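You operate a simulated robot arm through the tools that you are given. There is no shell and no other tool. Be economical: measure what you need, move in short steps, check, and stop when the job is done.

You are at the controls of a simulated two-armed robot. One attempt, no reset.

JOB
Pick up the hand broom with one hand, pass it to the other hand and put it on the top of the short table.

It is judged by the outcome, as a careful person would: the job done as asked, and still so three seconds after it is handed in. It fails if anything else is knocked over, pushed out of place, dropped, spilled or broken.

ROBOT AND FRAMES
Two 7-joint arms with three-finger grippers on one trunk, on a base that drives. Base frame: it is fixed to the floor where the robot stands at the start and does not move with it; the origin is under the middle of the robot, x ahead of it, y to its left, z up; the surface under the hand at the start is at about z = 0.76. Units: m, rad, N and s.
The left shoulder is at the start at [0.07, 0.146, 0.942], the right one opposite. With the tool pointing down near the work surface each hand reaches from about 0.28 to 0.68 m from the robot's upright axis, wherever it stands, measured 20 degrees to its own side. Places, roughly: top of the short table [4.2, 3.6, 0.8]. Payload 2.2 kg a hand.
The tool frame of a hand sits at the grasp point between the pads (the TCP): z along the fingers, y along the line on which they close. The tips reach 0.028 m beyond it. The gripper opens to 0.102 m. The gripper's body begins 0.071 m behind the TCP.
Orientation is that of the tool frame in the base frame, as a unit quaternion [w, x, y, z]. With the fingers straight down and closing along the base's y, the tool's x points along the base's -x, its y along +y and its z along -z.

CONTROLS
- The arms move only by the tool step_arm. It takes "left_series", "right_series" or both (then of equal length, played together; a hand with none holds still); each is a list of rows, each an object (a shift or turn left out is 0, a gripper value left out holds the last) with "rot": the turn, a rotation vector about the tool's x, y, z in degrees, a list of three; "xyz": the shift along the tool's x, y, z in m, a list of three; "fingers": the opening, from 0 (shut) to 1 (fully open). In form: [{"rot": [rx, ry, rz], "xyz": [tx, ty, tz], "fingers": fingers}, ...]. A call has 1 to 20 rows; each row shifts and turns the commanded pose from where the row before left it, along the tool's axes as they then stand. Each row takes 0.2 s and may step no farther than 0.05 m and 0.15 rad from the row before; otherwise, or with a gripper value out of range, the whole call is refused. Where a pose cannot be reached the arm comes as near as it can. A force on the tool above 40 N (or 10 N above the force at the start of the call, whichever is more), or a blocked arm, ends the call early, and 0.2 s more pass. Each finger halts on what it meets, pressing with about 34 N; the grip force reading is that of the motor and also rises with nothing between the fingers. The clock runs only during rows and for 0.2 s after the last one: add rows that do not move to give the fingers time. It gives the time, the measured TCP pose, the force on the tool (base axes), the opening and the grip force at its end, in the units of the frame above (readings bear some noise), with the torque about the TCP (base axes, N m) and any sound that the robot's microphone picked up.
- Cameras (640 x 400 px; columns grow to the right, rows downward): "scene" is now at [0.1405, 0.0251, 1.194]; the picture's right is [0.29, -0.96, 0.00], its down [-0.33, -0.10, -0.94] and it looks along [0.90, 0.27, -0.35] (base axes); focal length 281 px, centre (320, 200). "left" rides on the left gripper at [0.072, 0.038, -0.086] in its tool frame; the picture's right is [-0.46, 0.89, 0.00], its down [-0.60, -0.32, -0.73] and it looks along [-0.65, -0.34, 0.68] (tool axes); focal length 256 px, centre (320, 200). "right" rides on the right gripper at [0.069, 0.044, -0.086] in its tool frame; the picture's right is [-0.53, 0.85, 0.00], its down [-0.58, -0.36, -0.73] and it looks along [-0.62, -0.39, 0.68] (tool axes); focal length 256 px, centre (320, 200). There is no depth. A picture from a camera that has moved, and an enlarged one, comes with that camera's place and axes in the base frame and with its lens.
- capture(camera): a new picture of that camera. It takes no simulated time.
- move_column(by): slides the trunk up (or, below 0, down) by that many m; the arms and the scene camera ride with it, the base frame stays. It gives what a move gives, with no picture.
- steer(legs): drives the robot by 1 to 6 legs, each [ahead, left, turn to the left] in m, m and rad, along the robot's own axes; the way and the turn of a leg run together, so that a leg with both is an arc; at most 1.5 m and 3.142 rad a leg. The arms and the cameras ride along, it lands a little off, and it stops where it bumps. It gives what a move gives.
- head_to(pan, tilt): turns the head with the scene camera to pan (to the left, within 1.501 rad either way) and tilt (down, from -0.506 to 1.204), counted from straight ahead of the robot. It gives what a move gives.
- close_up(camera, box): a new picture of the part [left, top, right, bottom] of that camera's present view, enlarged. It takes no simulated time.
- finish_job(): hands the job in; it is judged then, once.

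Go step by step. Nothing tells you exact positions but the pictures and the camera data: compare them with the known pose of the tool, close in by small moves and look again before you grip or let go. The budget is 120 turns and 92 pictures, counting those below and the enlarged ones. Unless the task says otherwise, let go and move clear before handing in, and close with one line.

The tools are called after "Request:" by a JSON object that holds its "fn" and its "kwargs". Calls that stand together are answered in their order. step_arm: Moves the arms, as the interface text tells. Its arguments: {"type":"object","properties":{"left_series":{"type":"array"},"right_series":{"type":"array"}},"required":[]} The other tools are called the same way: move_column (by) slides the trunk up or down; steer (legs) drives the base; head_to (pan, tilt) turns the head that bears the scene camera; capture (camera) takes a picture; close_up (camera, box) takes an enlarged picture of a part of a camera's view; finish_job () hands the job in.

At the start:

```text
time: 0.0
left_tcp_pos: [0.4222, 0.386, 1.0908]
left_tool_rot: [0.0, -0.001, 1.0, 0.0]
left_contact_force: [-0.2, -1.0, 1.0]
left_moment: [-0.01, 0.01, 0.04]
left_finger_gap: 0.102
left_gripper_force: 0.1
right_tcp_pos: [0.4918, -0.0297, 1.0433]
right_tool_rot: [0.0, 0.001, 1.0, 0.0]
right_contact_force: [-0.1, 0.3, 0.8]
right_moment: [-0.01, -0.03, -0.04]
right_finger_gap: 0.1021
right_gripper_force: 0.2
trunk travel left (down, up): [-0.48, 0.46]
robot x, y, heading: [-0.0001, -0.0048, 0.004]
head pan, tilt: [0.293, 0.354]
```

scene: 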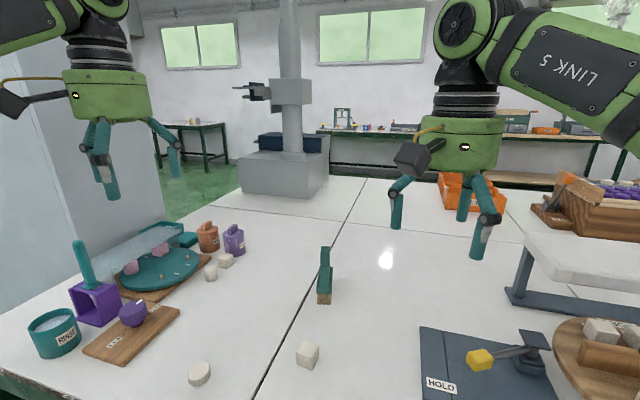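
right: 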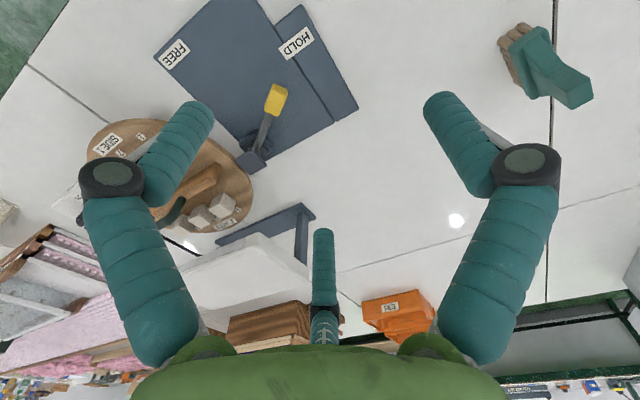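
left: 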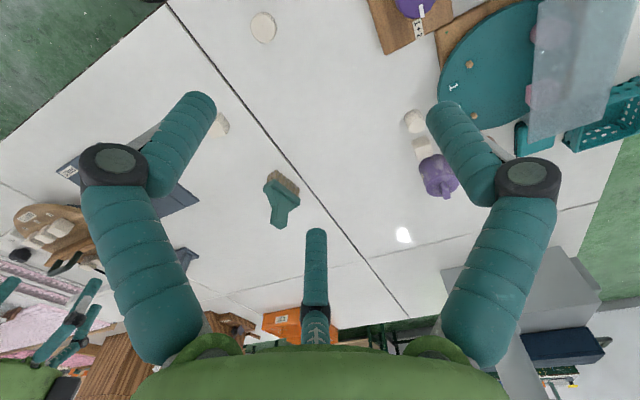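

The teal brush with brown bristles near the middle of the table looks like the hand broom, at about (0.63, 0.16). I'll enlarge it in all three views to get its pose.

Request:
{"fn": "close_up", "kwargs": {"camera": "scene", "box": [265, 225, 385, 325]}}

Request:
{"fn": "close_up", "kwargs": {"camera": "left", "box": [220, 140, 340, 240]}}

Request:
{"fn": "close_up", "kwargs": {"camera": "right", "box": [480, 10, 620, 120]}}

```text
4.00 times, centred on (325, 275) of scene
camera zoom: at [0.1405, 0.0251, 1.194], right [0.29, -0.96, 0.0], down [-0.33, -0.1, -0.94], along [0.9, 0.27, -0.35], focal length 1124 px, centre (300, -100)
```

zoom: 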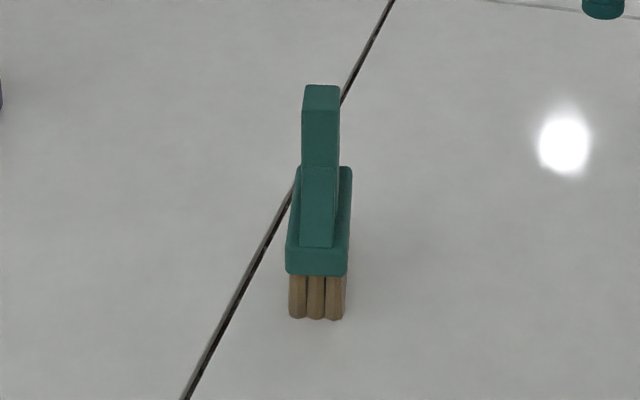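

```text
4.00 times, centred on (280, 190) of left
camera zoom: at [0.3506, 0.4236, 1.1766], right [0.46, 0.89, 0.0], down [0.6, -0.32, 0.73], along [0.65, -0.34, -0.68], focal length 1024 px, centre (480, 240)
```

zoom: 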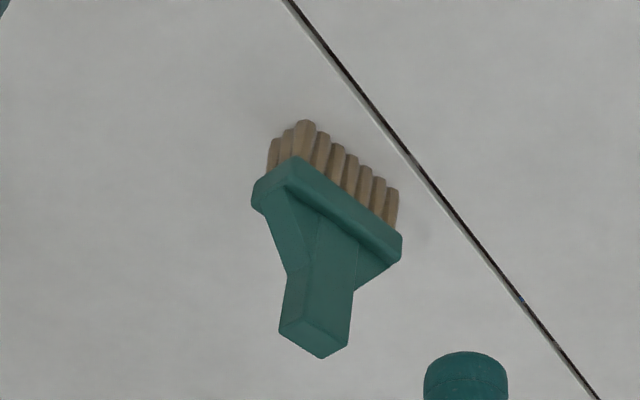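

```text
3.64 times, centred on (550, 65) of right
camera zoom: at [0.4247, 0.014, 1.1284], right [0.53, 0.85, 0.0], down [0.58, -0.36, 0.73], along [0.62, -0.39, -0.68], focal length 931 px, centre (-516, 691)
```

zoom: 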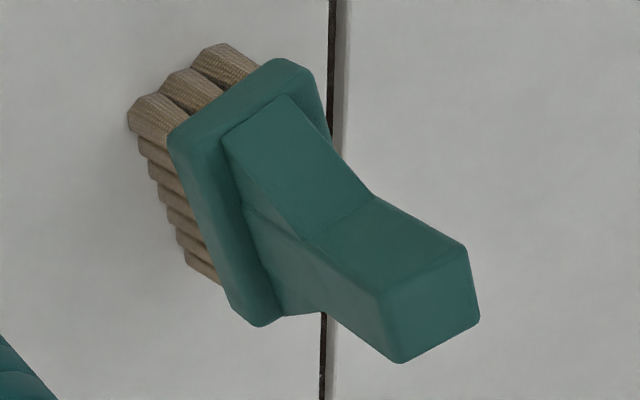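

The broom stands on its bristles, its square handle stub (about 2 cm) upright at roughly (0.643, 0.162), z 0.855–0.897. The block runs roughly along x, with about 14° of yaw. I'll move the left hand over it, turn that hand to close along the block, and move the right hand aside.

Request:
{"fn": "step_arm", "kwargs": {"left_series": [{"xyz": [-0.028, -0.028, 0.005]}, {"xyz": [-0.028, -0.028, 0.005]}, {"xyz": [-0.028, -0.028, 0.005]}, {"xyz": [-0.028, -0.028, 0.005]}, {"xyz": [-0.028, -0.028, 0.005]}, {"xyz": [-0.028, -0.028, 0.005]}, {"xyz": [-0.028, -0.028, 0.005]}, {"xyz": [-0.025, -0.028, 0.005]}, {"rot": [0, 0, 8.4]}, {"rot": [0, 0, 8.4]}, {"rot": [0, 0, 8.4]}, {"rot": [0, 0, 8.4]}, {"rot": [0, 0, 8.4]}, {"rot": [0, 0, 8.4]}, {"rot": [0, 0, 8.4]}, {"rot": [0, 0, 8.4]}, {"rot": [0, 0, 8.4]}], "right_series": [{"xyz": [0.01, -0.03, 0]}, {"xyz": [0.01, -0.03, 0]}, {"xyz": [0.01, -0.03, 0]}, {"xyz": [0.01, -0.03, 0]}, {"xyz": [0.01, -0.03, 0]}, {}, {}, {}, {}, {}, {}, {}, {}, {}, {}, {}, {}]}}

Request:
{"fn": "capture", "kwargs": {"camera": "left"}}

Request:
{"fn": "capture", "kwargs": {"camera": "scene"}}

```text
time: 3.6
left_tcp_pos: [0.5216, 0.2206, 0.9718]
left_tool_rot: [0.0, 0.614, 0.79, 0.002]
left_contact_force: [-0.3, 0.0, -0.3]
left_moment: [0.0, 0.01, -0.01]
left_finger_gap: 0.1018
left_gripper_force: 0.0
left hand out of reach, approached as far as the arm can: row 2, 3, 4, 5, 6, 7, 8
right_tcp_pos: [0.4429, -0.1795, 1.0421]
right_tool_rot: [0.001, 0.0, 1.0, 0.001]
right_contact_force: [-0.2, -0.5, -0.7]
right_moment: [0.01, 0.04, -0.01]
right_finger_gap: 0.1023
right_gripper_force: 0.1
trunk travel left (down, up): [-0.48, 0.46]
robot x, y, heading: [-0.0025, -0.0037, 0.001]
head pan, tilt: [0.293, 0.354]
```

```text
85 pictures are left
camera left: at [0.5412, 0.3001, 1.0569], right [0.97, -0.23, 0.0], down [-0.16, -0.66, 0.73], along [-0.17, -0.71, -0.68], focal length 256 px, centre (320, 200)
```

left: 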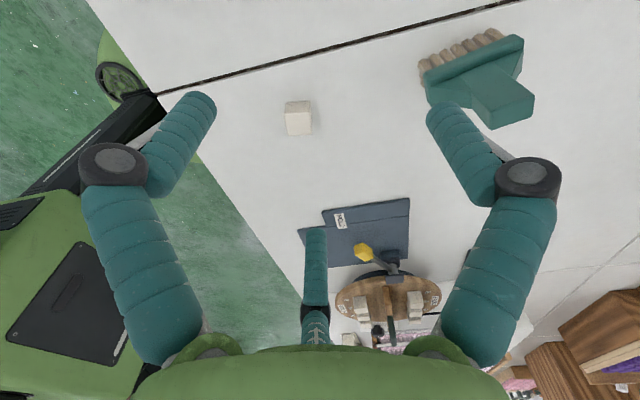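

```text
84 pictures are left
camera scene: at [0.1406, 0.0251, 1.194], right [0.29, -0.96, 0.0], down [-0.33, -0.1, -0.94], along [0.9, 0.27, -0.35], focal length 281 px, centre (320, 200)
```

scene: 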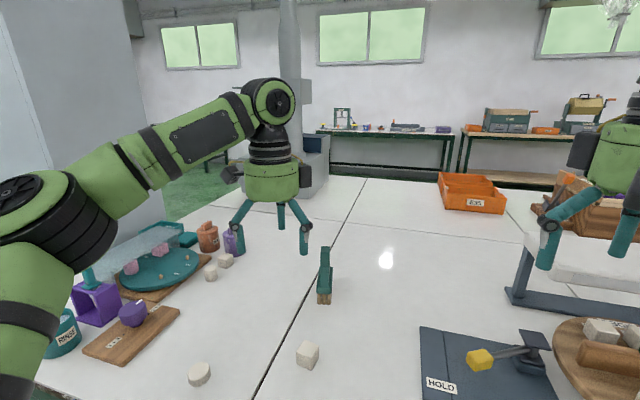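

The left hand ran out of reach at this height, with the wrist high above the shoulder. Raising the trunk should extend the reach.

Request:
{"fn": "move_column", "kwargs": {"by": 0.15}}

Request:
{"fn": "step_arm", "kwargs": {"left_series": [{}]}}

```text
time: 5.3
left_tcp_pos: [0.523, 0.2205, 1.1217]
left_tool_rot: [0.0, 0.612, 0.79, 0.001]
left_contact_force: [-0.4, 0.3, -0.1]
left_moment: [-0.01, 0.01, 0.03]
left_finger_gap: 0.1023
left_gripper_force: 0.1
right_tcp_pos: [0.4447, -0.1799, 1.1917]
right_tool_rot: [0.0, 0.0, 1.0, -0.001]
right_contact_force: [0.6, -0.2, -0.2]
right_moment: [0.01, 0.0, -0.01]
right_finger_gap: 0.1018
right_gripper_force: 0.1
trunk travel left (down, up): [-0.63, 0.31]
robot x, y, heading: [-0.001, -0.0007, -0.003]
head pan, tilt: [0.293, 0.354]
```

```text
time: 5.8
left_tcp_pos: [0.5221, 0.2206, 1.1213]
left_tool_rot: [0.0, 0.612, 0.791, 0.001]
left_contact_force: [0.0, 0.2, 0.1]
left_moment: [0.01, -0.04, -0.03]
left_finger_gap: 0.1018
left_gripper_force: 0.2
right_tcp_pos: [0.4432, -0.1804, 1.1919]
right_tool_rot: [0.0, -0.001, 1.0, -0.001]
right_contact_force: [0.3, -0.3, 0.4]
right_moment: [0.03, 0.0, 0.0]
right_finger_gap: 0.1019
right_gripper_force: 0.1
trunk travel left (down, up): [-0.63, 0.31]
robot x, y, heading: [0.0018, 0.0, -0.0]
head pan, tilt: [0.293, 0.354]
```

The commanded pose rebases to the measured one. I'll go down and then forward over the broom.

Request:
{"fn": "step_arm", "kwargs": {"left_series": [{"xyz": [0, 0, 0.035]}, {"xyz": [0, 0, 0.035]}, {"xyz": [0, 0, 0.035]}, {"xyz": [-0.0217, 0.0257, 0.005]}, {"xyz": [-0.0217, 0.0257, 0.005]}, {"xyz": [-0.0217, 0.0257, 0.005]}, {"xyz": [-0.0217, 0.0257, 0.005]}, {}]}}

Request:
{"fn": "capture", "kwargs": {"camera": "left"}}

Request:
{"fn": "capture", "kwargs": {"camera": "scene"}}

```text
time: 7.5
left_tcp_pos: [0.5578, 0.2114, 0.9959]
left_tool_rot: [0.001, 0.613, 0.79, 0.0]
left_contact_force: [0.5, 0.8, 0.4]
left_moment: [-0.01, 0.0, 0.03]
left_finger_gap: 0.1019
left_gripper_force: 0.0
left hand out of reach, approached as far as the arm can: row 5, 6, 7
right_tcp_pos: [0.4427, -0.1797, 1.1918]
right_tool_rot: [0.0, 0.0, 1.0, 0.001]
right_contact_force: [0.4, -0.9, 0.4]
right_moment: [-0.03, 0.01, 0.01]
right_finger_gap: 0.1021
right_gripper_force: 0.0
trunk travel left (down, up): [-0.63, 0.31]
robot x, y, heading: [-0.0044, 0.0044, -0.001]
head pan, tilt: [0.293, 0.354]
```

```text
83 pictures are left
camera left: at [0.5755, 0.2907, 1.0823], right [0.97, -0.23, 0.0], down [-0.16, -0.66, 0.73], along [-0.17, -0.71, -0.68], focal length 256 px, centre (320, 200)
```

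left: 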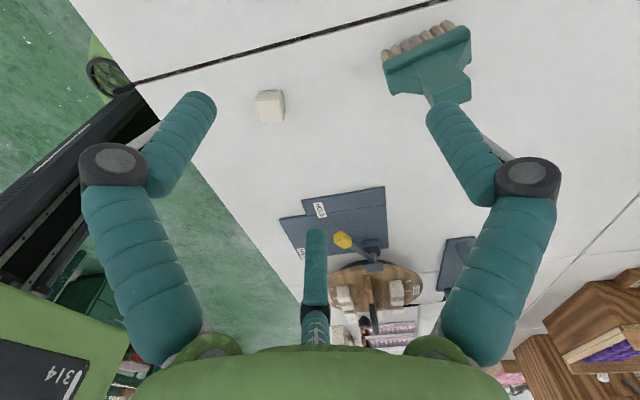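

```text
82 pictures are left
camera scene: at [0.14, 0.0253, 1.3441], right [0.29, -0.96, 0.0], down [-0.33, -0.1, -0.94], along [0.9, 0.27, -0.35], focal length 281 px, centre (320, 200)
```

scene: 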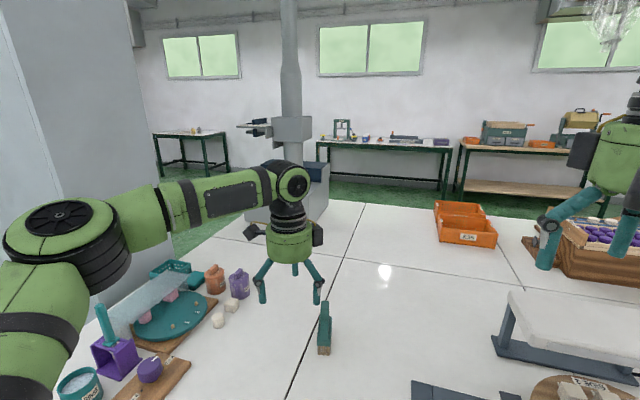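

Still limited. Reach should grow lower down, so I'll descend 5 cm here and step forward in small moves.

Request:
{"fn": "step_arm", "kwargs": {"left_series": [{"xyz": [0, 0, 0.03]}, {"xyz": [0, 0, 0.03]}, {"xyz": [-0.006, 0.02, 0]}, {"xyz": [-0.006, 0.02, 0]}, {"xyz": [-0.006, 0.02, 0]}, {}]}}

```text
time: 8.9
left_tcp_pos: [0.5671, 0.2294, 0.9403]
left_tool_rot: [0.001, 0.613, 0.79, 0.0]
left_contact_force: [0.2, 0.1, 0.1]
left_moment: [0.0, 0.01, 0.01]
left_finger_gap: 0.1019
left_gripper_force: 0.0
left hand out of reach, approached as far as the arm can: row 3, 4, 5
right_tcp_pos: [0.443, -0.1791, 1.1914]
right_tool_rot: [0.0, -0.001, 1.0, 0.0]
right_contact_force: [-0.1, -0.3, -0.5]
right_moment: [0.0, 0.04, 0.04]
right_finger_gap: 0.1021
right_gripper_force: 0.1
trunk travel left (down, up): [-0.63, 0.31]
robot x, y, heading: [-0.0005, -0.0001, -0.0]
head pan, tilt: [0.293, 0.354]
```

The arm tops out about 0.50 m from the shoulder with the tool vertical, and the broom needs 0.57 m. I'll look down to see whether the base has room to drive a little forward.

Request:
{"fn": "head_to", "kwargs": {"pan": 0.0, "tilt": 1.2}}

Request:
{"fn": "capture", "kwargs": {"camera": "scene"}}

```text
time: 10.1
left_tcp_pos: [0.5674, 0.2293, 0.9402]
left_tool_rot: [0.001, 0.612, 0.791, 0.0]
left_contact_force: [-0.8, -0.2, -0.2]
left_moment: [-0.02, 0.04, -0.02]
left_finger_gap: 0.1018
left_gripper_force: 0.0
right_tcp_pos: [0.4432, -0.1794, 1.1918]
right_tool_rot: [0.0, 0.0, 1.0, 0.0]
right_contact_force: [0.2, -0.5, -0.1]
right_moment: [-0.01, 0.02, 0.03]
right_finger_gap: 0.1021
right_gripper_force: 0.0
trunk travel left (down, up): [-0.63, 0.31]
robot x, y, heading: [0.0021, -0.0012, 0.006]
head pan, tilt: [0.0, 1.201]
```

```text
81 pictures are left
camera scene: at [0.1074, -0.0018, 1.277], right [0.0, -1.0, 0.0], down [-0.93, 0.0, -0.36], along [0.36, 0.0, -0.93], focal length 281 px, centre (320, 200)
```

scene: 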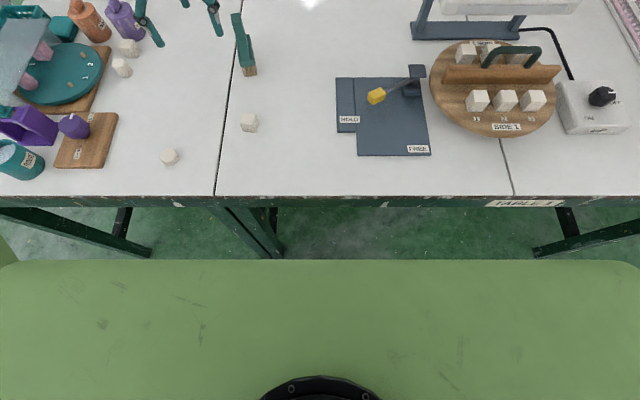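

There is very little room before the table legs, so I won't drive. I'll grip with a forward-tilted tool (35°) instead, closing across the handle's thin sides so the pads stay parallel to them. First I turn, tilt and move to the pre-grasp.

Request:
{"fn": "step_arm", "kwargs": {"left_series": [{"rot": [0, 0, -8.18]}, {"rot": [0, 0, -8.18]}, {"rot": [0, 0, -8.18]}, {"rot": [0, 0, -8.18]}, {"rot": [0, 0, -8.18]}, {"rot": [0, 0, -8.18]}, {"rot": [0, 0, -8.18]}, {"rot": [0, 0, -8.18]}, {"rot": [0, 0, -8.18]}, {"rot": [0, 0, -8.18]}, {"rot": [0, 0, -8.2]}, {"rot": [0, -7, 0]}, {"rot": [0, -7, 0]}, {"rot": [0, -7, 0]}, {"rot": [0, -7, 0]}, {"rot": [0, -7, 0]}, {"xyz": [-0.003, -0.042, -0.005]}, {"xyz": [-0.003, -0.0415, -0.005]}, {}]}}

Request:
{"fn": "head_to", "kwargs": {"pan": 0.293, "tilt": 0.55}}

Request:
{"fn": "capture", "kwargs": {"camera": "left"}}

Request:
{"fn": "capture", "kwargs": {"camera": "scene"}}

```text
time: 14.1
left_tcp_pos: [0.5813, 0.156, 0.9555]
left_tool_rot: [0.3, -0.121, 0.945, 0.038]
left_contact_force: [0.2, -0.6, 0.5]
left_moment: [-0.03, 0.0, 0.02]
left_finger_gap: 0.1021
left_gripper_force: 0.0
left hand out of reach, approached as far as the arm can: row 18
right_tcp_pos: [0.4427, -0.1793, 1.1925]
right_tool_rot: [0.001, 0.0, 1.0, 0.001]
right_contact_force: [-0.3, 0.7, 0.5]
right_moment: [-0.01, 0.02, 0.01]
right_finger_gap: 0.1016
right_gripper_force: 0.1
trunk travel left (down, up): [-0.63, 0.31]
robot x, y, heading: [-0.0033, 0.0044, -0.003]
head pan, tilt: [0.0, 1.201]
```

```text
time: 15.1
left_tcp_pos: [0.5821, 0.1542, 0.9553]
left_tool_rot: [0.299, -0.121, 0.946, 0.038]
left_contact_force: [-0.3, -0.1, 0.3]
left_moment: [0.02, 0.02, -0.02]
left_finger_gap: 0.1022
left_gripper_force: 0.0
right_tcp_pos: [0.4427, -0.1794, 1.1918]
right_tool_rot: [-0.001, 0.0, 1.0, 0.0]
right_contact_force: [0.5, 0.0, 0.4]
right_moment: [0.0, 0.01, 0.01]
right_finger_gap: 0.1022
right_gripper_force: 0.0
trunk travel left (down, up): [-0.63, 0.31]
robot x, y, heading: [0.0025, 0.005, 0.002]
head pan, tilt: [0.293, 0.55]
```

```text
80 pictures are left
camera left: at [0.4676, 0.1645, 0.9835], right [0.15, 0.95, 0.27], down [0.15, -0.29, 0.95], along [0.98, -0.1, -0.19], focal length 256 px, centre (320, 200)
```

left: 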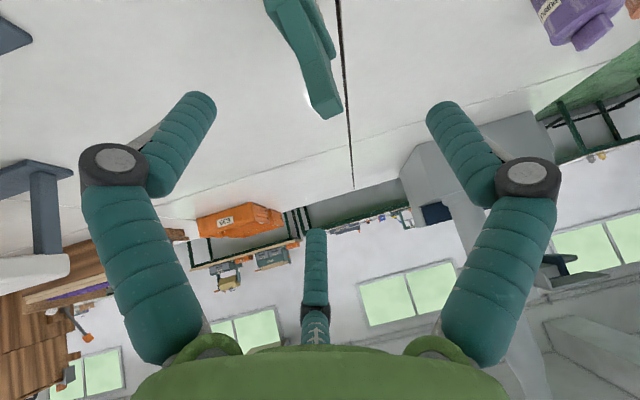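

```text
79 pictures are left
camera scene: at [0.1373, 0.0242, 1.326], right [0.29, -0.96, 0.0], down [-0.5, -0.15, -0.85], along [0.82, 0.25, -0.52], focal length 281 px, centre (320, 200)
```

scene: 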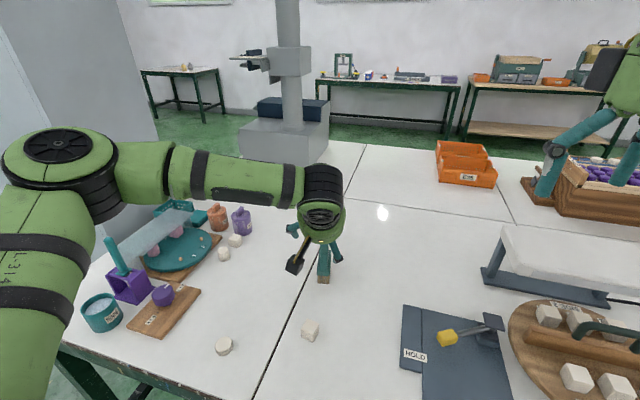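

The hand is lined up with the handle within about 7 mm. I'll correct that sideways and advance along the fingers most of the way.

Request:
{"fn": "step_arm", "kwargs": {"left_series": [{"xyz": [0, -0.006, 0]}, {"xyz": [0, 0, 0.025]}, {"xyz": [0, 0, 0.025]}, {"xyz": [0, 0, 0.025]}, {}]}}

Request:
{"fn": "capture", "kwargs": {"camera": "left"}}

Request:
{"fn": "close_up", "kwargs": {"camera": "scene", "box": [260, 170, 400, 290]}}

```text
time: 16.3
left_tcp_pos: [0.6058, 0.1915, 0.9041]
left_tool_rot: [0.298, -0.12, 0.946, 0.037]
left_contact_force: [0.3, 0.8, -0.4]
left_moment: [-0.01, -0.01, -0.03]
left_finger_gap: 0.102
left_gripper_force: 0.1
left hand out of reach, approached as far as the arm can: row 1, 2, 3, 4
right_tcp_pos: [0.443, -0.1802, 1.1918]
right_tool_rot: [-0.001, 0.0, 1.0, 0.0]
right_contact_force: [0.3, 0.0, 1.1]
right_moment: [0.0, 0.03, 0.04]
right_finger_gap: 0.102
right_gripper_force: 0.0
trunk travel left (down, up): [-0.63, 0.31]
robot x, y, heading: [-0.0017, -0.0, 0.003]
head pan, tilt: [0.293, 0.55]
```

```text
78 pictures are left
camera left: at [0.4915, 0.2008, 0.9325], right [0.15, 0.95, 0.27], down [0.15, -0.29, 0.95], along [0.98, -0.1, -0.19], focal length 256 px, centre (320, 200)
```

left: 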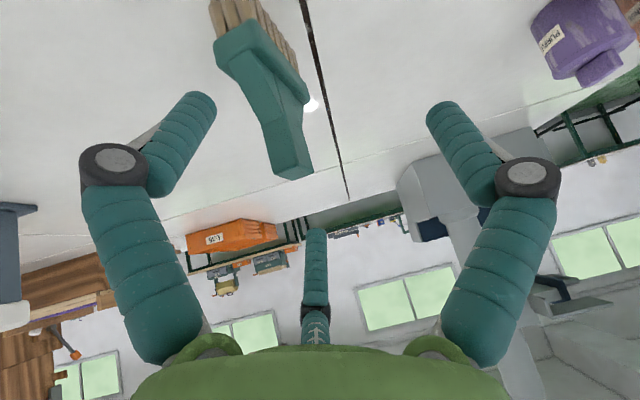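

```text
3.33 times, centred on (330, 230) of scene
camera zoom: at [0.1372, 0.024, 1.3261], right [0.29, -0.96, 0.0], down [-0.5, -0.15, -0.85], along [0.82, 0.25, -0.52], focal length 937 px, centre (287, 100)
```

zoom: 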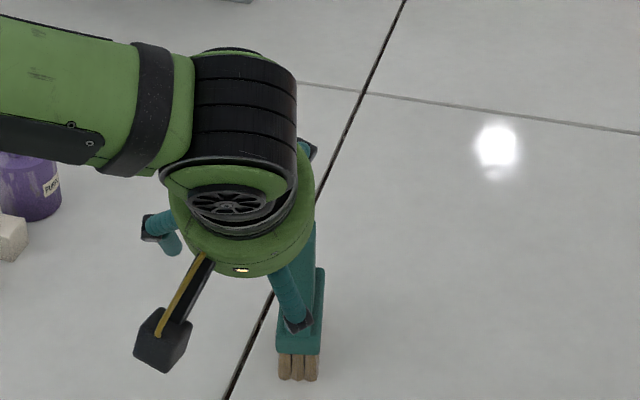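

The hand slid sideways although the arm is far from stretched, so a wrist limit looks likely. Raising the trunk further will slope the forearm down and free the wrist.

Request:
{"fn": "move_column", "kwargs": {"by": 0.2}}

Request:
{"fn": "step_arm", "kwargs": {"left_series": [{"xyz": [0.017, -0.018, 0.024]}, {"xyz": [0.017, -0.018, 0.024]}, {"xyz": [0.017, 0, 0.024]}, {"xyz": [0.017, 0, 0.024]}, {}]}}

```text
time: 18.5
left_tcp_pos: [0.6057, 0.1923, 1.1049]
left_tool_rot: [0.299, -0.12, 0.946, 0.038]
left_contact_force: [-0.6, 0.0, -0.3]
left_moment: [-0.03, 0.04, 0.01]
left_finger_gap: 0.1019
left_gripper_force: 0.0
right_tcp_pos: [0.443, -0.1785, 1.3927]
right_tool_rot: [0.001, 0.0, 1.0, 0.0]
right_contact_force: [-0.4, 0.0, 0.5]
right_moment: [-0.01, -0.02, -0.01]
right_finger_gap: 0.1019
right_gripper_force: 0.1
trunk travel left (down, up): [-0.83, 0.11]
robot x, y, heading: [0.001, -0.003, -0.002]
head pan, tilt: [0.293, 0.55]
```

```text
time: 19.7
left_tcp_pos: [0.5688, 0.2157, 1.0313]
left_tool_rot: [0.3, -0.12, 0.946, 0.037]
left_contact_force: [-0.4, 0.1, -0.1]
left_moment: [-0.01, -0.01, 0.01]
left_finger_gap: 0.102
left_gripper_force: 0.1
left hand out of reach, approached as far as the arm can: row 1, 2, 3, 4
right_tcp_pos: [0.4434, -0.1798, 1.3927]
right_tool_rot: [0.0, 0.0, 1.0, -0.001]
right_contact_force: [0.3, -0.2, -0.2]
right_moment: [0.01, 0.02, 0.02]
right_finger_gap: 0.1018
right_gripper_force: 0.1
trunk travel left (down, up): [-0.83, 0.11]
robot x, y, heading: [-0.0005, 0.0021, -0.003]
head pan, tilt: [0.293, 0.55]
```

Raising it made reach worse, so something else is limiting the arm. I'll look at the left arm's posture.

Request:
{"fn": "head_to", "kwargs": {"pan": 0.9, "tilt": 0.6}}

Request:
{"fn": "capture", "kwargs": {"camera": "scene"}}

Request:
{"fn": "capture", "kwargs": {"camera": "right"}}

```text
time: 20.7
left_tcp_pos: [0.5695, 0.2149, 1.0301]
left_tool_rot: [0.299, -0.12, 0.946, 0.037]
left_contact_force: [-0.3, -0.5, -0.2]
left_moment: [0.01, 0.01, 0.02]
left_finger_gap: 0.1021
left_gripper_force: 0.1
right_tcp_pos: [0.4426, -0.1788, 1.392]
right_tool_rot: [0.0, 0.001, 1.0, 0.001]
right_contact_force: [-0.7, -0.4, 0.1]
right_moment: [0.0, -0.02, 0.01]
right_finger_gap: 0.1017
right_gripper_force: 0.0
trunk travel left (down, up): [-0.83, 0.11]
robot x, y, heading: [0.0015, 0.0003, -0.004]
head pan, tilt: [0.901, 0.6]
```

```text
76 pictures are left
camera scene: at [0.1064, 0.0674, 1.5216], right [0.78, -0.62, 0.0], down [-0.35, -0.44, -0.83], along [0.51, 0.65, -0.56], focal length 281 px, centre (320, 200)
```

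scene: 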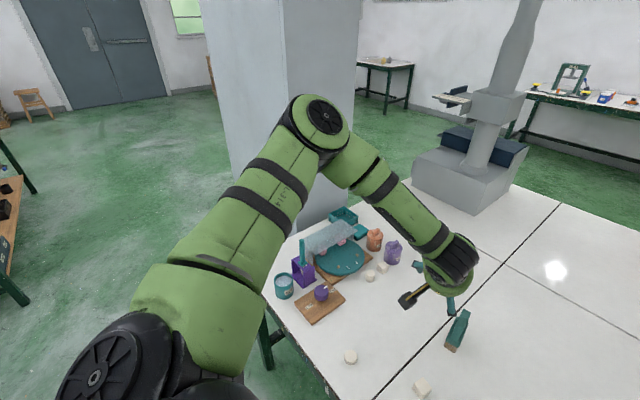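

```text
75 pictures are left
camera right: at [0.3753, -0.1357, 1.4775], right [0.53, 0.85, 0.0], down [0.58, -0.36, 0.73], along [0.62, -0.39, -0.68], focal length 256 px, centre (320, 200)
```

right: 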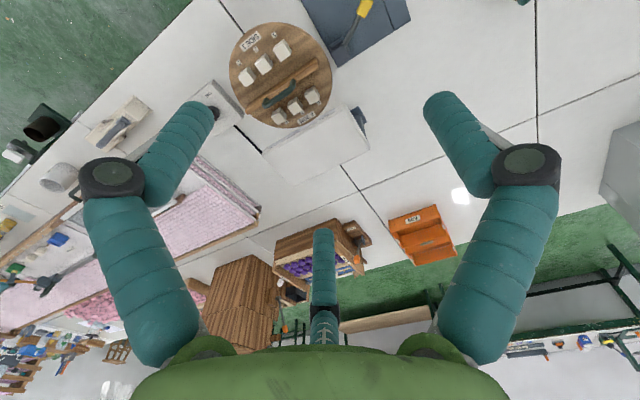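

The elbow is bent about 75° and stays that way, so posture is the limit rather than length. I'll retreat, bring the trunk back to near its start height and test reach there.

Request:
{"fn": "step_arm", "kwargs": {"left_series": [{"xyz": [-0.016, 0.006, -0.0376]}, {"xyz": [-0.016, 0.006, -0.0376]}, {"xyz": [-0.016, 0.006, -0.0376]}, {"xyz": [-0.016, 0.006, -0.0376]}, {"xyz": [-0.016, 0.006, -0.0376]}, {}]}}

Request:
{"fn": "move_column", "kwargs": {"by": -0.27}}

Request:
{"fn": "step_arm", "kwargs": {"left_series": [{"xyz": [-0.016, 0, 0.0115]}, {"xyz": [-0.016, 0, 0.0115]}, {"xyz": [-0.016, 0, 0.0115]}, {"xyz": [-0.016, 0, 0.0115]}, {"xyz": [-0.016, 0, 0.0115]}, {}]}}

Request:
{"fn": "capture", "kwargs": {"camera": "scene"}}

```text
time: 22.1
left_tcp_pos: [0.5223, 0.2355, 1.232]
left_tool_rot: [0.298, -0.12, 0.946, 0.038]
left_contact_force: [-0.5, 0.5, -0.3]
left_moment: [0.0, -0.03, -0.02]
left_finger_gap: 0.1022
left_gripper_force: 0.0
right_tcp_pos: [0.4435, -0.1801, 1.3912]
right_tool_rot: [0.0, 0.0, 1.0, 0.0]
right_contact_force: [0.3, 0.1, 0.5]
right_moment: [-0.01, 0.01, -0.01]
right_finger_gap: 0.102
right_gripper_force: 0.0
trunk travel left (down, up): [-0.83, 0.11]
robot x, y, heading: [-0.0001, 0.0016, 0.001]
head pan, tilt: [0.901, 0.6]
```

```text
time: 24.9
left_tcp_pos: [0.5217, 0.2356, 0.9629]
left_tool_rot: [0.299, -0.12, 0.946, 0.037]
left_contact_force: [-0.5, 0.4, -1.0]
left_moment: [0.02, 0.02, 0.02]
left_finger_gap: 0.1019
left_gripper_force: 0.1
right_tcp_pos: [0.442, -0.1789, 1.1211]
right_tool_rot: [0.0, 0.0, 1.0, 0.0]
right_contact_force: [-0.2, 0.2, 0.1]
right_moment: [0.04, 0.02, -0.01]
right_finger_gap: 0.1021
right_gripper_force: 0.0
trunk travel left (down, up): [-0.56, 0.38]
robot x, y, heading: [0.0005, 0.0008, 0.004]
head pan, tilt: [0.901, 0.6]
```

```text
time: 26.3
left_tcp_pos: [0.6157, 0.259, 0.9589]
left_tool_rot: [0.299, -0.12, 0.946, 0.037]
left_contact_force: [-0.5, -0.4, 0.6]
left_moment: [0.0, 0.01, -0.01]
left_finger_gap: 0.102
left_gripper_force: 0.0
right_tcp_pos: [0.4429, -0.1789, 1.1222]
right_tool_rot: [0.0, 0.0, 1.0, -0.001]
right_contact_force: [0.0, 0.2, 0.0]
right_moment: [-0.01, 0.0, 0.02]
right_finger_gap: 0.1018
right_gripper_force: 0.1
trunk travel left (down, up): [-0.56, 0.38]
robot x, y, heading: [-0.0008, -0.0035, 0.001]
head pan, tilt: [0.901, 0.6]
```

```text
74 pictures are left
camera scene: at [0.1058, 0.0674, 1.2517], right [0.78, -0.62, 0.0], down [-0.35, -0.44, -0.83], along [0.51, 0.65, -0.56], focal length 281 px, centre (320, 200)
```

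scene: 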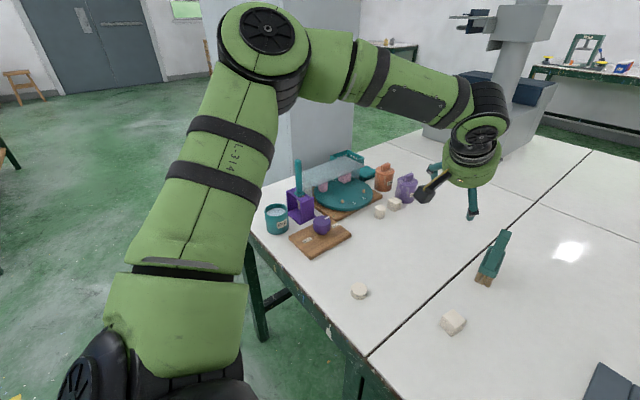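

That reached without trouble, so a lower shoulder helps. Now I'll try shifting sideways towards the broom's line.

Request:
{"fn": "step_arm", "kwargs": {"left_series": [{"xyz": [0, -0.022, 0]}, {"xyz": [0, -0.022, 0]}, {"xyz": [0.01, -0.022, -0.01]}, {"xyz": [0.01, -0.022, -0.01]}, {}]}}

```text
time: 27.5
left_tcp_pos: [0.6108, 0.1684, 0.9679]
left_tool_rot: [0.298, -0.121, 0.946, 0.038]
left_contact_force: [0.1, -0.6, 0.0]
left_moment: [-0.03, 0.0, -0.02]
left_finger_gap: 0.1018
left_gripper_force: 0.0
right_tcp_pos: [0.4426, -0.1786, 1.1222]
right_tool_rot: [0.0, -0.001, 1.0, 0.0]
right_contact_force: [-0.4, 0.7, -0.7]
right_moment: [0.01, 0.03, 0.02]
right_finger_gap: 0.1022
right_gripper_force: 0.1
trunk travel left (down, up): [-0.56, 0.38]
robot x, y, heading: [-0.0022, -0.0018, -0.002]
head pan, tilt: [0.901, 0.6]
```

Good: (0.611, 0.168) is reachable here. I'll move over the handle, keeping height, then lower with the trunk since the fingers straddle it.

Request:
{"fn": "step_arm", "kwargs": {"left_series": [{"xyz": [-0.0122, -0.006, 0.0087]}, {"xyz": [-0.0122, -0.006, 0.0087]}, {}]}}

Request:
{"fn": "capture", "kwargs": {"camera": "left"}}

Request:
{"fn": "head_to", "kwargs": {"pan": 0.293, "tilt": 0.5}}

Request:
{"fn": "capture", "kwargs": {"camera": "scene"}}

```text
time: 28.3
left_tcp_pos: [0.629, 0.1811, 0.9651]
left_tool_rot: [0.299, -0.12, 0.946, 0.037]
left_contact_force: [-0.1, 0.8, 0.4]
left_moment: [0.05, 0.02, 0.05]
left_finger_gap: 0.102
left_gripper_force: 0.0
left hand out of reach, approached as far as the arm can: row 1, 2
right_tcp_pos: [0.443, -0.1789, 1.1228]
right_tool_rot: [0.0, 0.0, 1.0, 0.0]
right_contact_force: [-0.2, 0.8, -0.8]
right_moment: [-0.02, 0.01, 0.01]
right_finger_gap: 0.1019
right_gripper_force: 0.2
trunk travel left (down, up): [-0.56, 0.38]
robot x, y, heading: [-0.0007, 0.0008, 0.0]
head pan, tilt: [0.901, 0.6]
```

```text
73 pictures are left
camera left: at [0.5132, 0.1915, 0.9934], right [0.15, 0.95, 0.27], down [0.15, -0.29, 0.95], along [0.98, -0.1, -0.18], focal length 256 px, centre (320, 200)
```

left: 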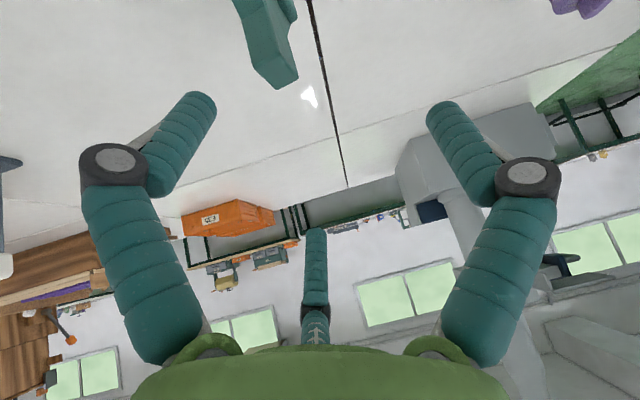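

```text
time: 29.3
left_tcp_pos: [0.6276, 0.1822, 0.9653]
left_tool_rot: [0.299, -0.12, 0.946, 0.037]
left_contact_force: [0.1, -0.7, 0.0]
left_moment: [0.0, 0.05, -0.01]
left_finger_gap: 0.1021
left_gripper_force: 0.1
right_tcp_pos: [0.443, -0.1797, 1.1227]
right_tool_rot: [0.0, 0.0, 1.0, -0.001]
right_contact_force: [-0.5, 0.1, -0.1]
right_moment: [-0.02, 0.0, 0.01]
right_finger_gap: 0.102
right_gripper_force: 0.0
trunk travel left (down, up): [-0.56, 0.38]
robot x, y, heading: [-0.0016, -0.0013, 0.001]
head pan, tilt: [0.293, 0.499]
```

```text
72 pictures are left
camera scene: at [0.1385, 0.0246, 1.2607], right [0.29, -0.96, 0.0], down [-0.46, -0.14, -0.88], along [0.84, 0.25, -0.48], focal length 281 px, centre (320, 200)
```

scene: 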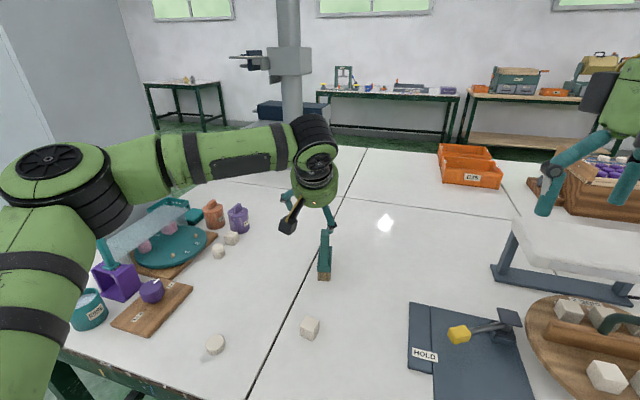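

Nearly there: about 2 cm short. Tilting a bit more (to about 47°) and lowering the trunk should give the rest, with the handle staying between the open fingers.

Request:
{"fn": "step_arm", "kwargs": {"left_series": [{"rot": [0, -6, 0]}, {"rot": [0, -6, 0]}, {"xyz": [-0.008, -0.007, 0.008]}, {"xyz": [-0.008, -0.007, 0.008]}, {}]}}

Request:
{"fn": "move_column", "kwargs": {"by": -0.04}}

Request:
{"fn": "capture", "kwargs": {"camera": "left"}}

```text
time: 30.5
left_tcp_pos: [0.6485, 0.1799, 0.9661]
left_tool_rot: [0.397, -0.115, 0.909, 0.049]
left_contact_force: [-0.3, 0.1, 0.5]
left_moment: [0.0, 0.01, -0.04]
left_finger_gap: 0.1021
left_gripper_force: 0.1
left hand out of reach, approached as far as the arm can: row 4
right_tcp_pos: [0.4426, -0.1807, 1.1229]
right_tool_rot: [0.0, 0.0, 1.0, 0.001]
right_contact_force: [-0.3, 0.2, -0.1]
right_moment: [0.02, 0.0, -0.02]
right_finger_gap: 0.102
right_gripper_force: 0.1
trunk travel left (down, up): [-0.56, 0.38]
robot x, y, heading: [-0.0042, 0.0008, 0.003]
head pan, tilt: [0.293, 0.499]
```

```text
time: 31.3
left_tcp_pos: [0.6474, 0.1784, 0.9261]
left_tool_rot: [0.396, -0.114, 0.91, 0.048]
left_contact_force: [-0.1, -0.7, 0.0]
left_moment: [-0.01, 0.0, 0.03]
left_finger_gap: 0.102
left_gripper_force: 0.0
right_tcp_pos: [0.4421, -0.1802, 1.0822]
right_tool_rot: [0.0, 0.0, 1.0, 0.0]
right_contact_force: [-0.2, 0.5, -0.1]
right_moment: [0.01, 0.0, 0.02]
right_finger_gap: 0.1019
right_gripper_force: 0.0
trunk travel left (down, up): [-0.52, 0.42]
robot x, y, heading: [0.0005, 0.0017, -0.005]
head pan, tilt: [0.293, 0.499]
```

```text
71 pictures are left
camera left: at [0.5296, 0.1879, 0.9312], right [0.09, 0.94, 0.34], down [-0.04, -0.34, 0.94], along [1.0, -0.1, 0.01], focal length 256 px, centre (320, 200)
```

left: 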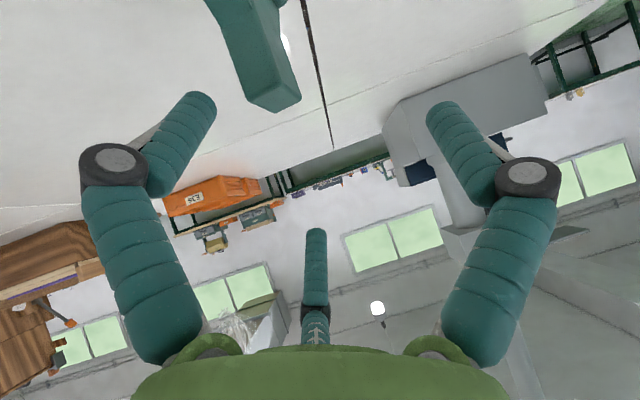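

The handle sits slightly to the right of the finger midline. I'll shift about 1 cm that way, then lower 5.5 cm with the trunk.

Request:
{"fn": "step_arm", "kwargs": {"left_series": [{"xyz": [0, -0.006, 0]}, {"xyz": [0, -0.006, -0.002]}, {}]}}

Request:
{"fn": "move_column", "kwargs": {"by": -0.035}}

Request:
{"fn": "capture", "kwargs": {"camera": "left"}}

Request:
{"fn": "close_up", "kwargs": {"camera": "scene", "box": [250, 130, 390, 250]}}

Request:
{"fn": "capture", "kwargs": {"camera": "right"}}

```text
time: 32.1
left_tcp_pos: [0.6446, 0.1761, 0.9282]
left_tool_rot: [0.396, -0.115, 0.91, 0.048]
left_contact_force: [0.1, 0.8, 0.4]
left_moment: [0.0, 0.01, -0.01]
left_finger_gap: 0.1021
left_gripper_force: 0.0
left hand out of reach, approached as far as the arm can: row 1, 2
right_tcp_pos: [0.4432, -0.1798, 1.0818]
right_tool_rot: [-0.001, 0.0, 1.0, -0.001]
right_contact_force: [0.4, -0.5, 0.3]
right_moment: [-0.01, -0.03, -0.01]
right_finger_gap: 0.1023
right_gripper_force: 0.0
trunk travel left (down, up): [-0.52, 0.42]
robot x, y, heading: [-0.0008, -0.0038, 0.0]
head pan, tilt: [0.293, 0.499]
```

```text
time: 32.9
left_tcp_pos: [0.6454, 0.1756, 0.8928]
left_tool_rot: [0.398, -0.114, 0.909, 0.048]
left_contact_force: [-1.5, -0.4, -1.0]
left_moment: [-0.02, 0.0, 0.01]
left_finger_gap: 0.102
left_gripper_force: 0.0
right_tcp_pos: [0.4414, -0.1789, 1.0468]
right_tool_rot: [-0.001, -0.001, 1.0, -0.001]
right_contact_force: [0.2, -0.1, -0.9]
right_moment: [0.01, -0.01, 0.03]
right_finger_gap: 0.1017
right_gripper_force: 0.1
trunk travel left (down, up): [-0.485, 0.455]
robot x, y, heading: [-0.0024, -0.0015, -0.0]
head pan, tilt: [0.293, 0.499]
```

```text
70 pictures are left
camera left: at [0.527, 0.1853, 0.8975], right [0.09, 0.94, 0.34], down [-0.04, -0.33, 0.94], along [1.0, -0.1, 0.01], focal length 256 px, centre (320, 200)
```

left: 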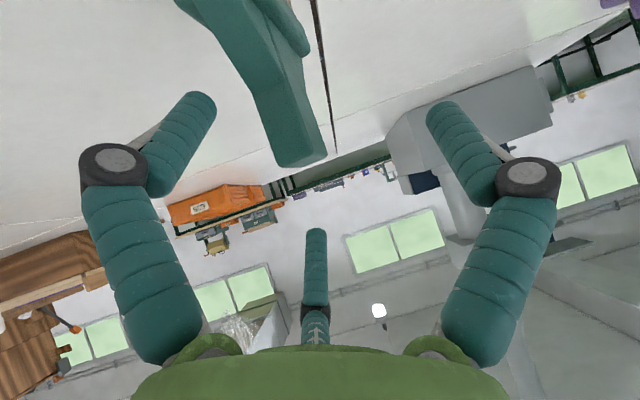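

```text
3.33 times, centred on (320, 190) of scene
camera zoom: at [0.138, 0.0245, 1.1857], right [0.29, -0.96, 0.0], down [-0.46, -0.14, -0.88], along [0.84, 0.25, -0.48], focal length 937 px, centre (320, 233)
```

zoom: 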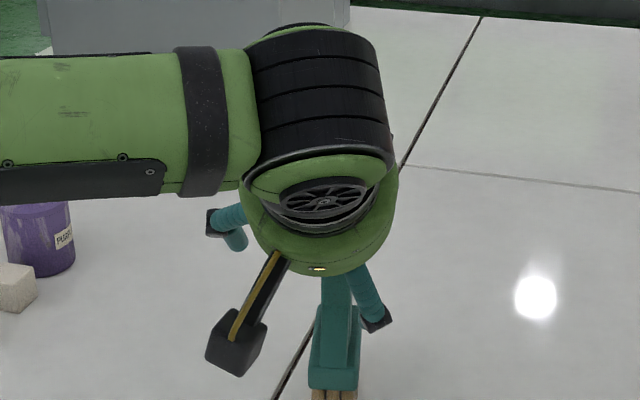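

```text
68 pictures are left
camera right: at [0.3748, -0.1357, 1.1327], right [0.53, 0.85, 0.0], down [0.58, -0.36, 0.73], along [0.62, -0.39, -0.68], focal length 256 px, centre (320, 200)
```

right: 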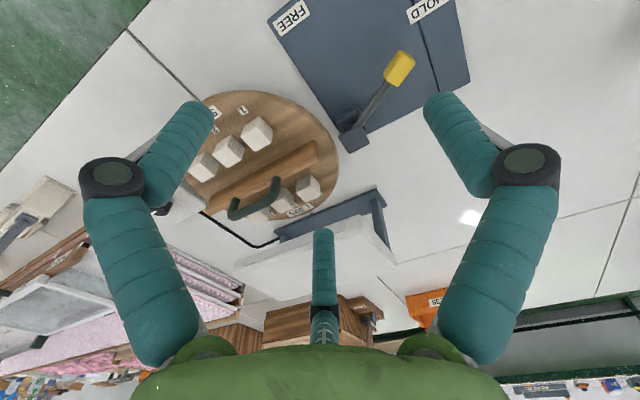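

The handle is now about 5 mm right of the midline and between the fingers. I'll lower a further 2.2 cm and nudge right with a slight retreat.

Request:
{"fn": "move_column", "kwargs": {"by": -0.022}}

Request:
{"fn": "step_arm", "kwargs": {"left_series": [{"xyz": [0.0055, -0.005, -0.0058]}, {}]}}

Request:
{"fn": "capture", "kwargs": {"camera": "left"}}

```text
time: 33.6
left_tcp_pos: [0.6455, 0.1751, 0.8697]
left_tool_rot: [0.397, -0.115, 0.91, 0.048]
left_contact_force: [-0.4, -0.2, 0.2]
left_moment: [0.02, 0.01, -0.03]
left_finger_gap: 0.1021
left_gripper_force: 0.0
right_tcp_pos: [0.4427, -0.1801, 1.0255]
right_tool_rot: [0.0, 0.0, 1.0, 0.0]
right_contact_force: [0.3, 0.2, -0.4]
right_moment: [0.01, -0.03, -0.01]
right_finger_gap: 0.102
right_gripper_force: 0.0
trunk travel left (down, up): [-0.463, 0.477]
robot x, y, heading: [-0.0008, -0.002, -0.001]
head pan, tilt: [0.293, 0.499]
```

```text
time: 34.2
left_tcp_pos: [0.6377, 0.1707, 0.8704]
left_tool_rot: [0.398, -0.114, 0.909, 0.047]
left_contact_force: [0.6, -0.8, 0.5]
left_moment: [0.0, 0.03, 0.01]
left_finger_gap: 0.102
left_gripper_force: 0.1
right_tcp_pos: [0.4427, -0.1795, 1.0253]
right_tool_rot: [0.0, 0.0, 1.0, 0.0]
right_contact_force: [0.0, -1.3, 0.9]
right_moment: [0.0, -0.01, 0.01]
right_finger_gap: 0.1019
right_gripper_force: 0.1
trunk travel left (down, up): [-0.463, 0.477]
robot x, y, heading: [-0.0007, -0.0035, 0.0]
head pan, tilt: [0.293, 0.499]
```

```text
67 pictures are left
camera left: at [0.5204, 0.1796, 0.8751], right [0.09, 0.94, 0.34], down [-0.04, -0.33, 0.94], along [1.0, -0.1, 0.01], focal length 256 px, centre (320, 200)
```

left: 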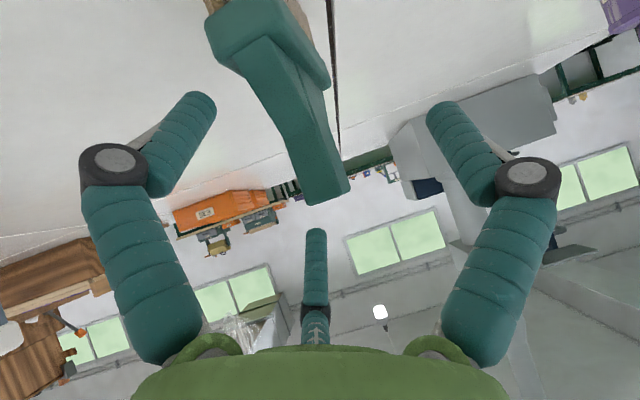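

The handle is centred on the grasp point. Closing the left gripper gradually.

Request:
{"fn": "step_arm", "kwargs": {"left_series": [{"fingers": 0.7}, {"fingers": 0.5}, {"fingers": 0.35}, {"fingers": 0.25}, {"fingers": 0.15}, {"fingers": 0.0}, {}, {}]}}

Request:
{"fn": "capture", "kwargs": {"camera": "left"}}

```text
time: 36.0
left_tcp_pos: [0.6382, 0.1699, 0.8707]
left_tool_rot: [0.397, -0.114, 0.909, 0.049]
left_contact_force: [-0.2, -0.8, -1.2]
left_moment: [-0.06, 0.02, 0.03]
left_finger_gap: 0.0299
left_gripper_force: 34.5
right_tcp_pos: [0.4432, -0.18, 1.0253]
right_tool_rot: [0.0, 0.0, 1.0, -0.001]
right_contact_force: [0.1, -0.1, 0.1]
right_moment: [0.0, 0.03, -0.01]
right_finger_gap: 0.1021
right_gripper_force: 0.0
trunk travel left (down, up): [-0.463, 0.477]
robot x, y, heading: [-0.0041, 0.0012, 0.001]
head pan, tilt: [0.293, 0.499]
```

```text
66 pictures are left
camera left: at [0.5204, 0.1796, 0.8751], right [0.09, 0.94, 0.34], down [-0.04, -0.33, 0.94], along [1.0, -0.1, 0.01], focal length 256 px, centre (320, 200)
```

left: 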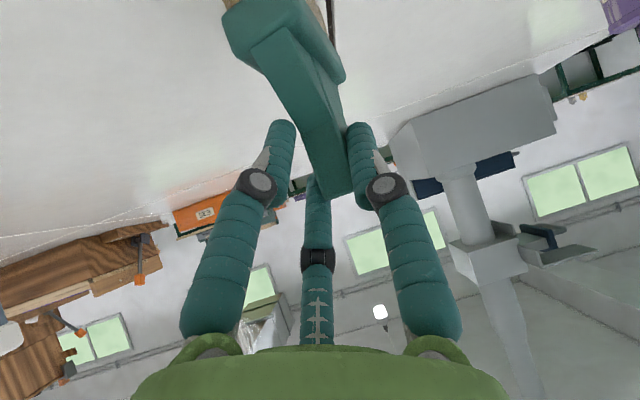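

Gripped (gap 30 mm, 34 N). Lifting with the trunk.

Request:
{"fn": "move_column", "kwargs": {"by": 0.18}}

Request:
{"fn": "capture", "kwargs": {"camera": "left"}}

Request:
{"fn": "capture", "kwargs": {"camera": "scene"}}

```text
time: 38.0
left_tcp_pos: [0.6393, 0.17, 1.049]
left_tool_rot: [0.397, -0.115, 0.91, 0.047]
left_contact_force: [-0.4, -0.4, -1.7]
left_moment: [-0.04, 0.04, -0.01]
left_finger_gap: 0.0297
left_gripper_force: 34.1
right_tcp_pos: [0.4433, -0.1787, 1.2046]
right_tool_rot: [0.001, 0.0, 1.0, 0.0]
right_contact_force: [-0.1, -0.2, 0.3]
right_moment: [0.0, 0.0, -0.02]
right_finger_gap: 0.1021
right_gripper_force: 0.0
trunk travel left (down, up): [-0.643, 0.297]
robot x, y, heading: [0.0014, -0.0038, -0.004]
head pan, tilt: [0.293, 0.499]
```

```text
65 pictures are left
camera left: at [0.5207, 0.1797, 1.0548], right [0.09, 0.94, 0.34], down [-0.04, -0.33, 0.94], along [1.0, -0.1, 0.01], focal length 256 px, centre (320, 200)
```

left: 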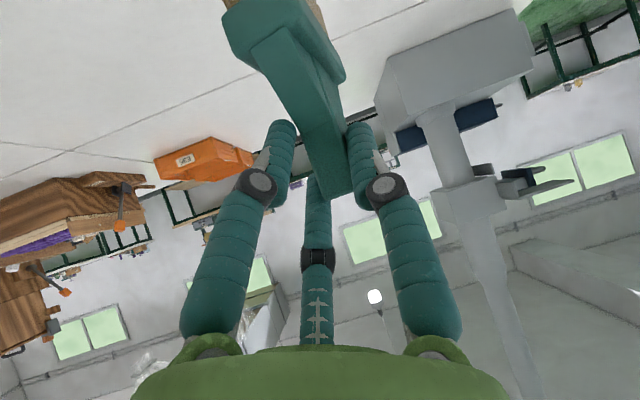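

```text
64 pictures are left
camera scene: at [0.139, 0.0246, 1.3436], right [0.29, -0.96, 0.0], down [-0.46, -0.14, -0.88], along [0.84, 0.25, -0.48], focal length 281 px, centre (320, 200)
```

scene: 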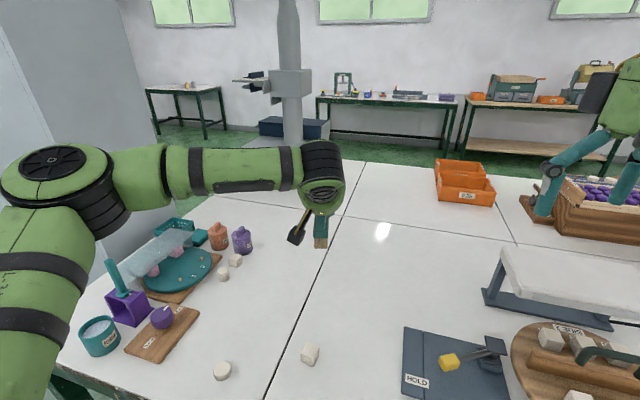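

The broom is lifted cleanly. For the handover I'll retreat and turn the left hand so the broom lies horizontal, bristles pointing forward-right, so the right hand can take the block from above.

Request:
{"fn": "step_arm", "kwargs": {"left_series": [{"xyz": [0.011, 0, -0.0304]}, {"xyz": [0.011, 0, -0.0304]}, {"xyz": [0.011, 0, -0.0304]}, {"xyz": [0.011, 0, -0.0304]}, {"rot": [0, -7.17, 0]}, {"rot": [0, -7.17, 0]}, {"rot": [0, -7.17, 0]}, {"rot": [0, -7.17, 0]}, {"rot": [0, -7.17, 0]}, {"rot": [0, -7.17, 0]}, {}]}}

Request:
{"fn": "capture", "kwargs": {"camera": "scene"}}

```text
time: 40.4
left_tcp_pos: [0.5225, 0.147, 1.1043]
left_tool_rot: [0.703, -0.088, 0.701, 0.085]
left_contact_force: [0.4, 0.3, -2.5]
left_moment: [-0.04, 0.11, -0.03]
left_finger_gap: 0.0297
left_gripper_force: 34.4
left hand out of reach, approached as far as the arm can: row 10
right_tcp_pos: [0.4426, -0.1796, 1.2053]
right_tool_rot: [0.0, -0.001, 1.0, -0.001]
right_contact_force: [-0.2, -0.4, -0.5]
right_moment: [-0.01, 0.02, 0.03]
right_finger_gap: 0.102
right_gripper_force: 0.2
trunk travel left (down, up): [-0.643, 0.297]
robot x, y, heading: [0.0015, 0.0003, 0.004]
head pan, tilt: [0.293, 0.499]
```

```text
63 pictures are left
camera scene: at [0.1386, 0.0244, 1.3437], right [0.29, -0.96, 0.0], down [-0.46, -0.14, -0.88], along [0.84, 0.25, -0.48], focal length 281 px, centre (320, 200)
```

scene: 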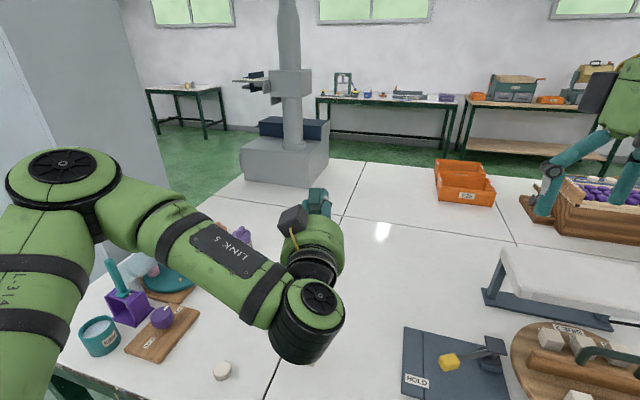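

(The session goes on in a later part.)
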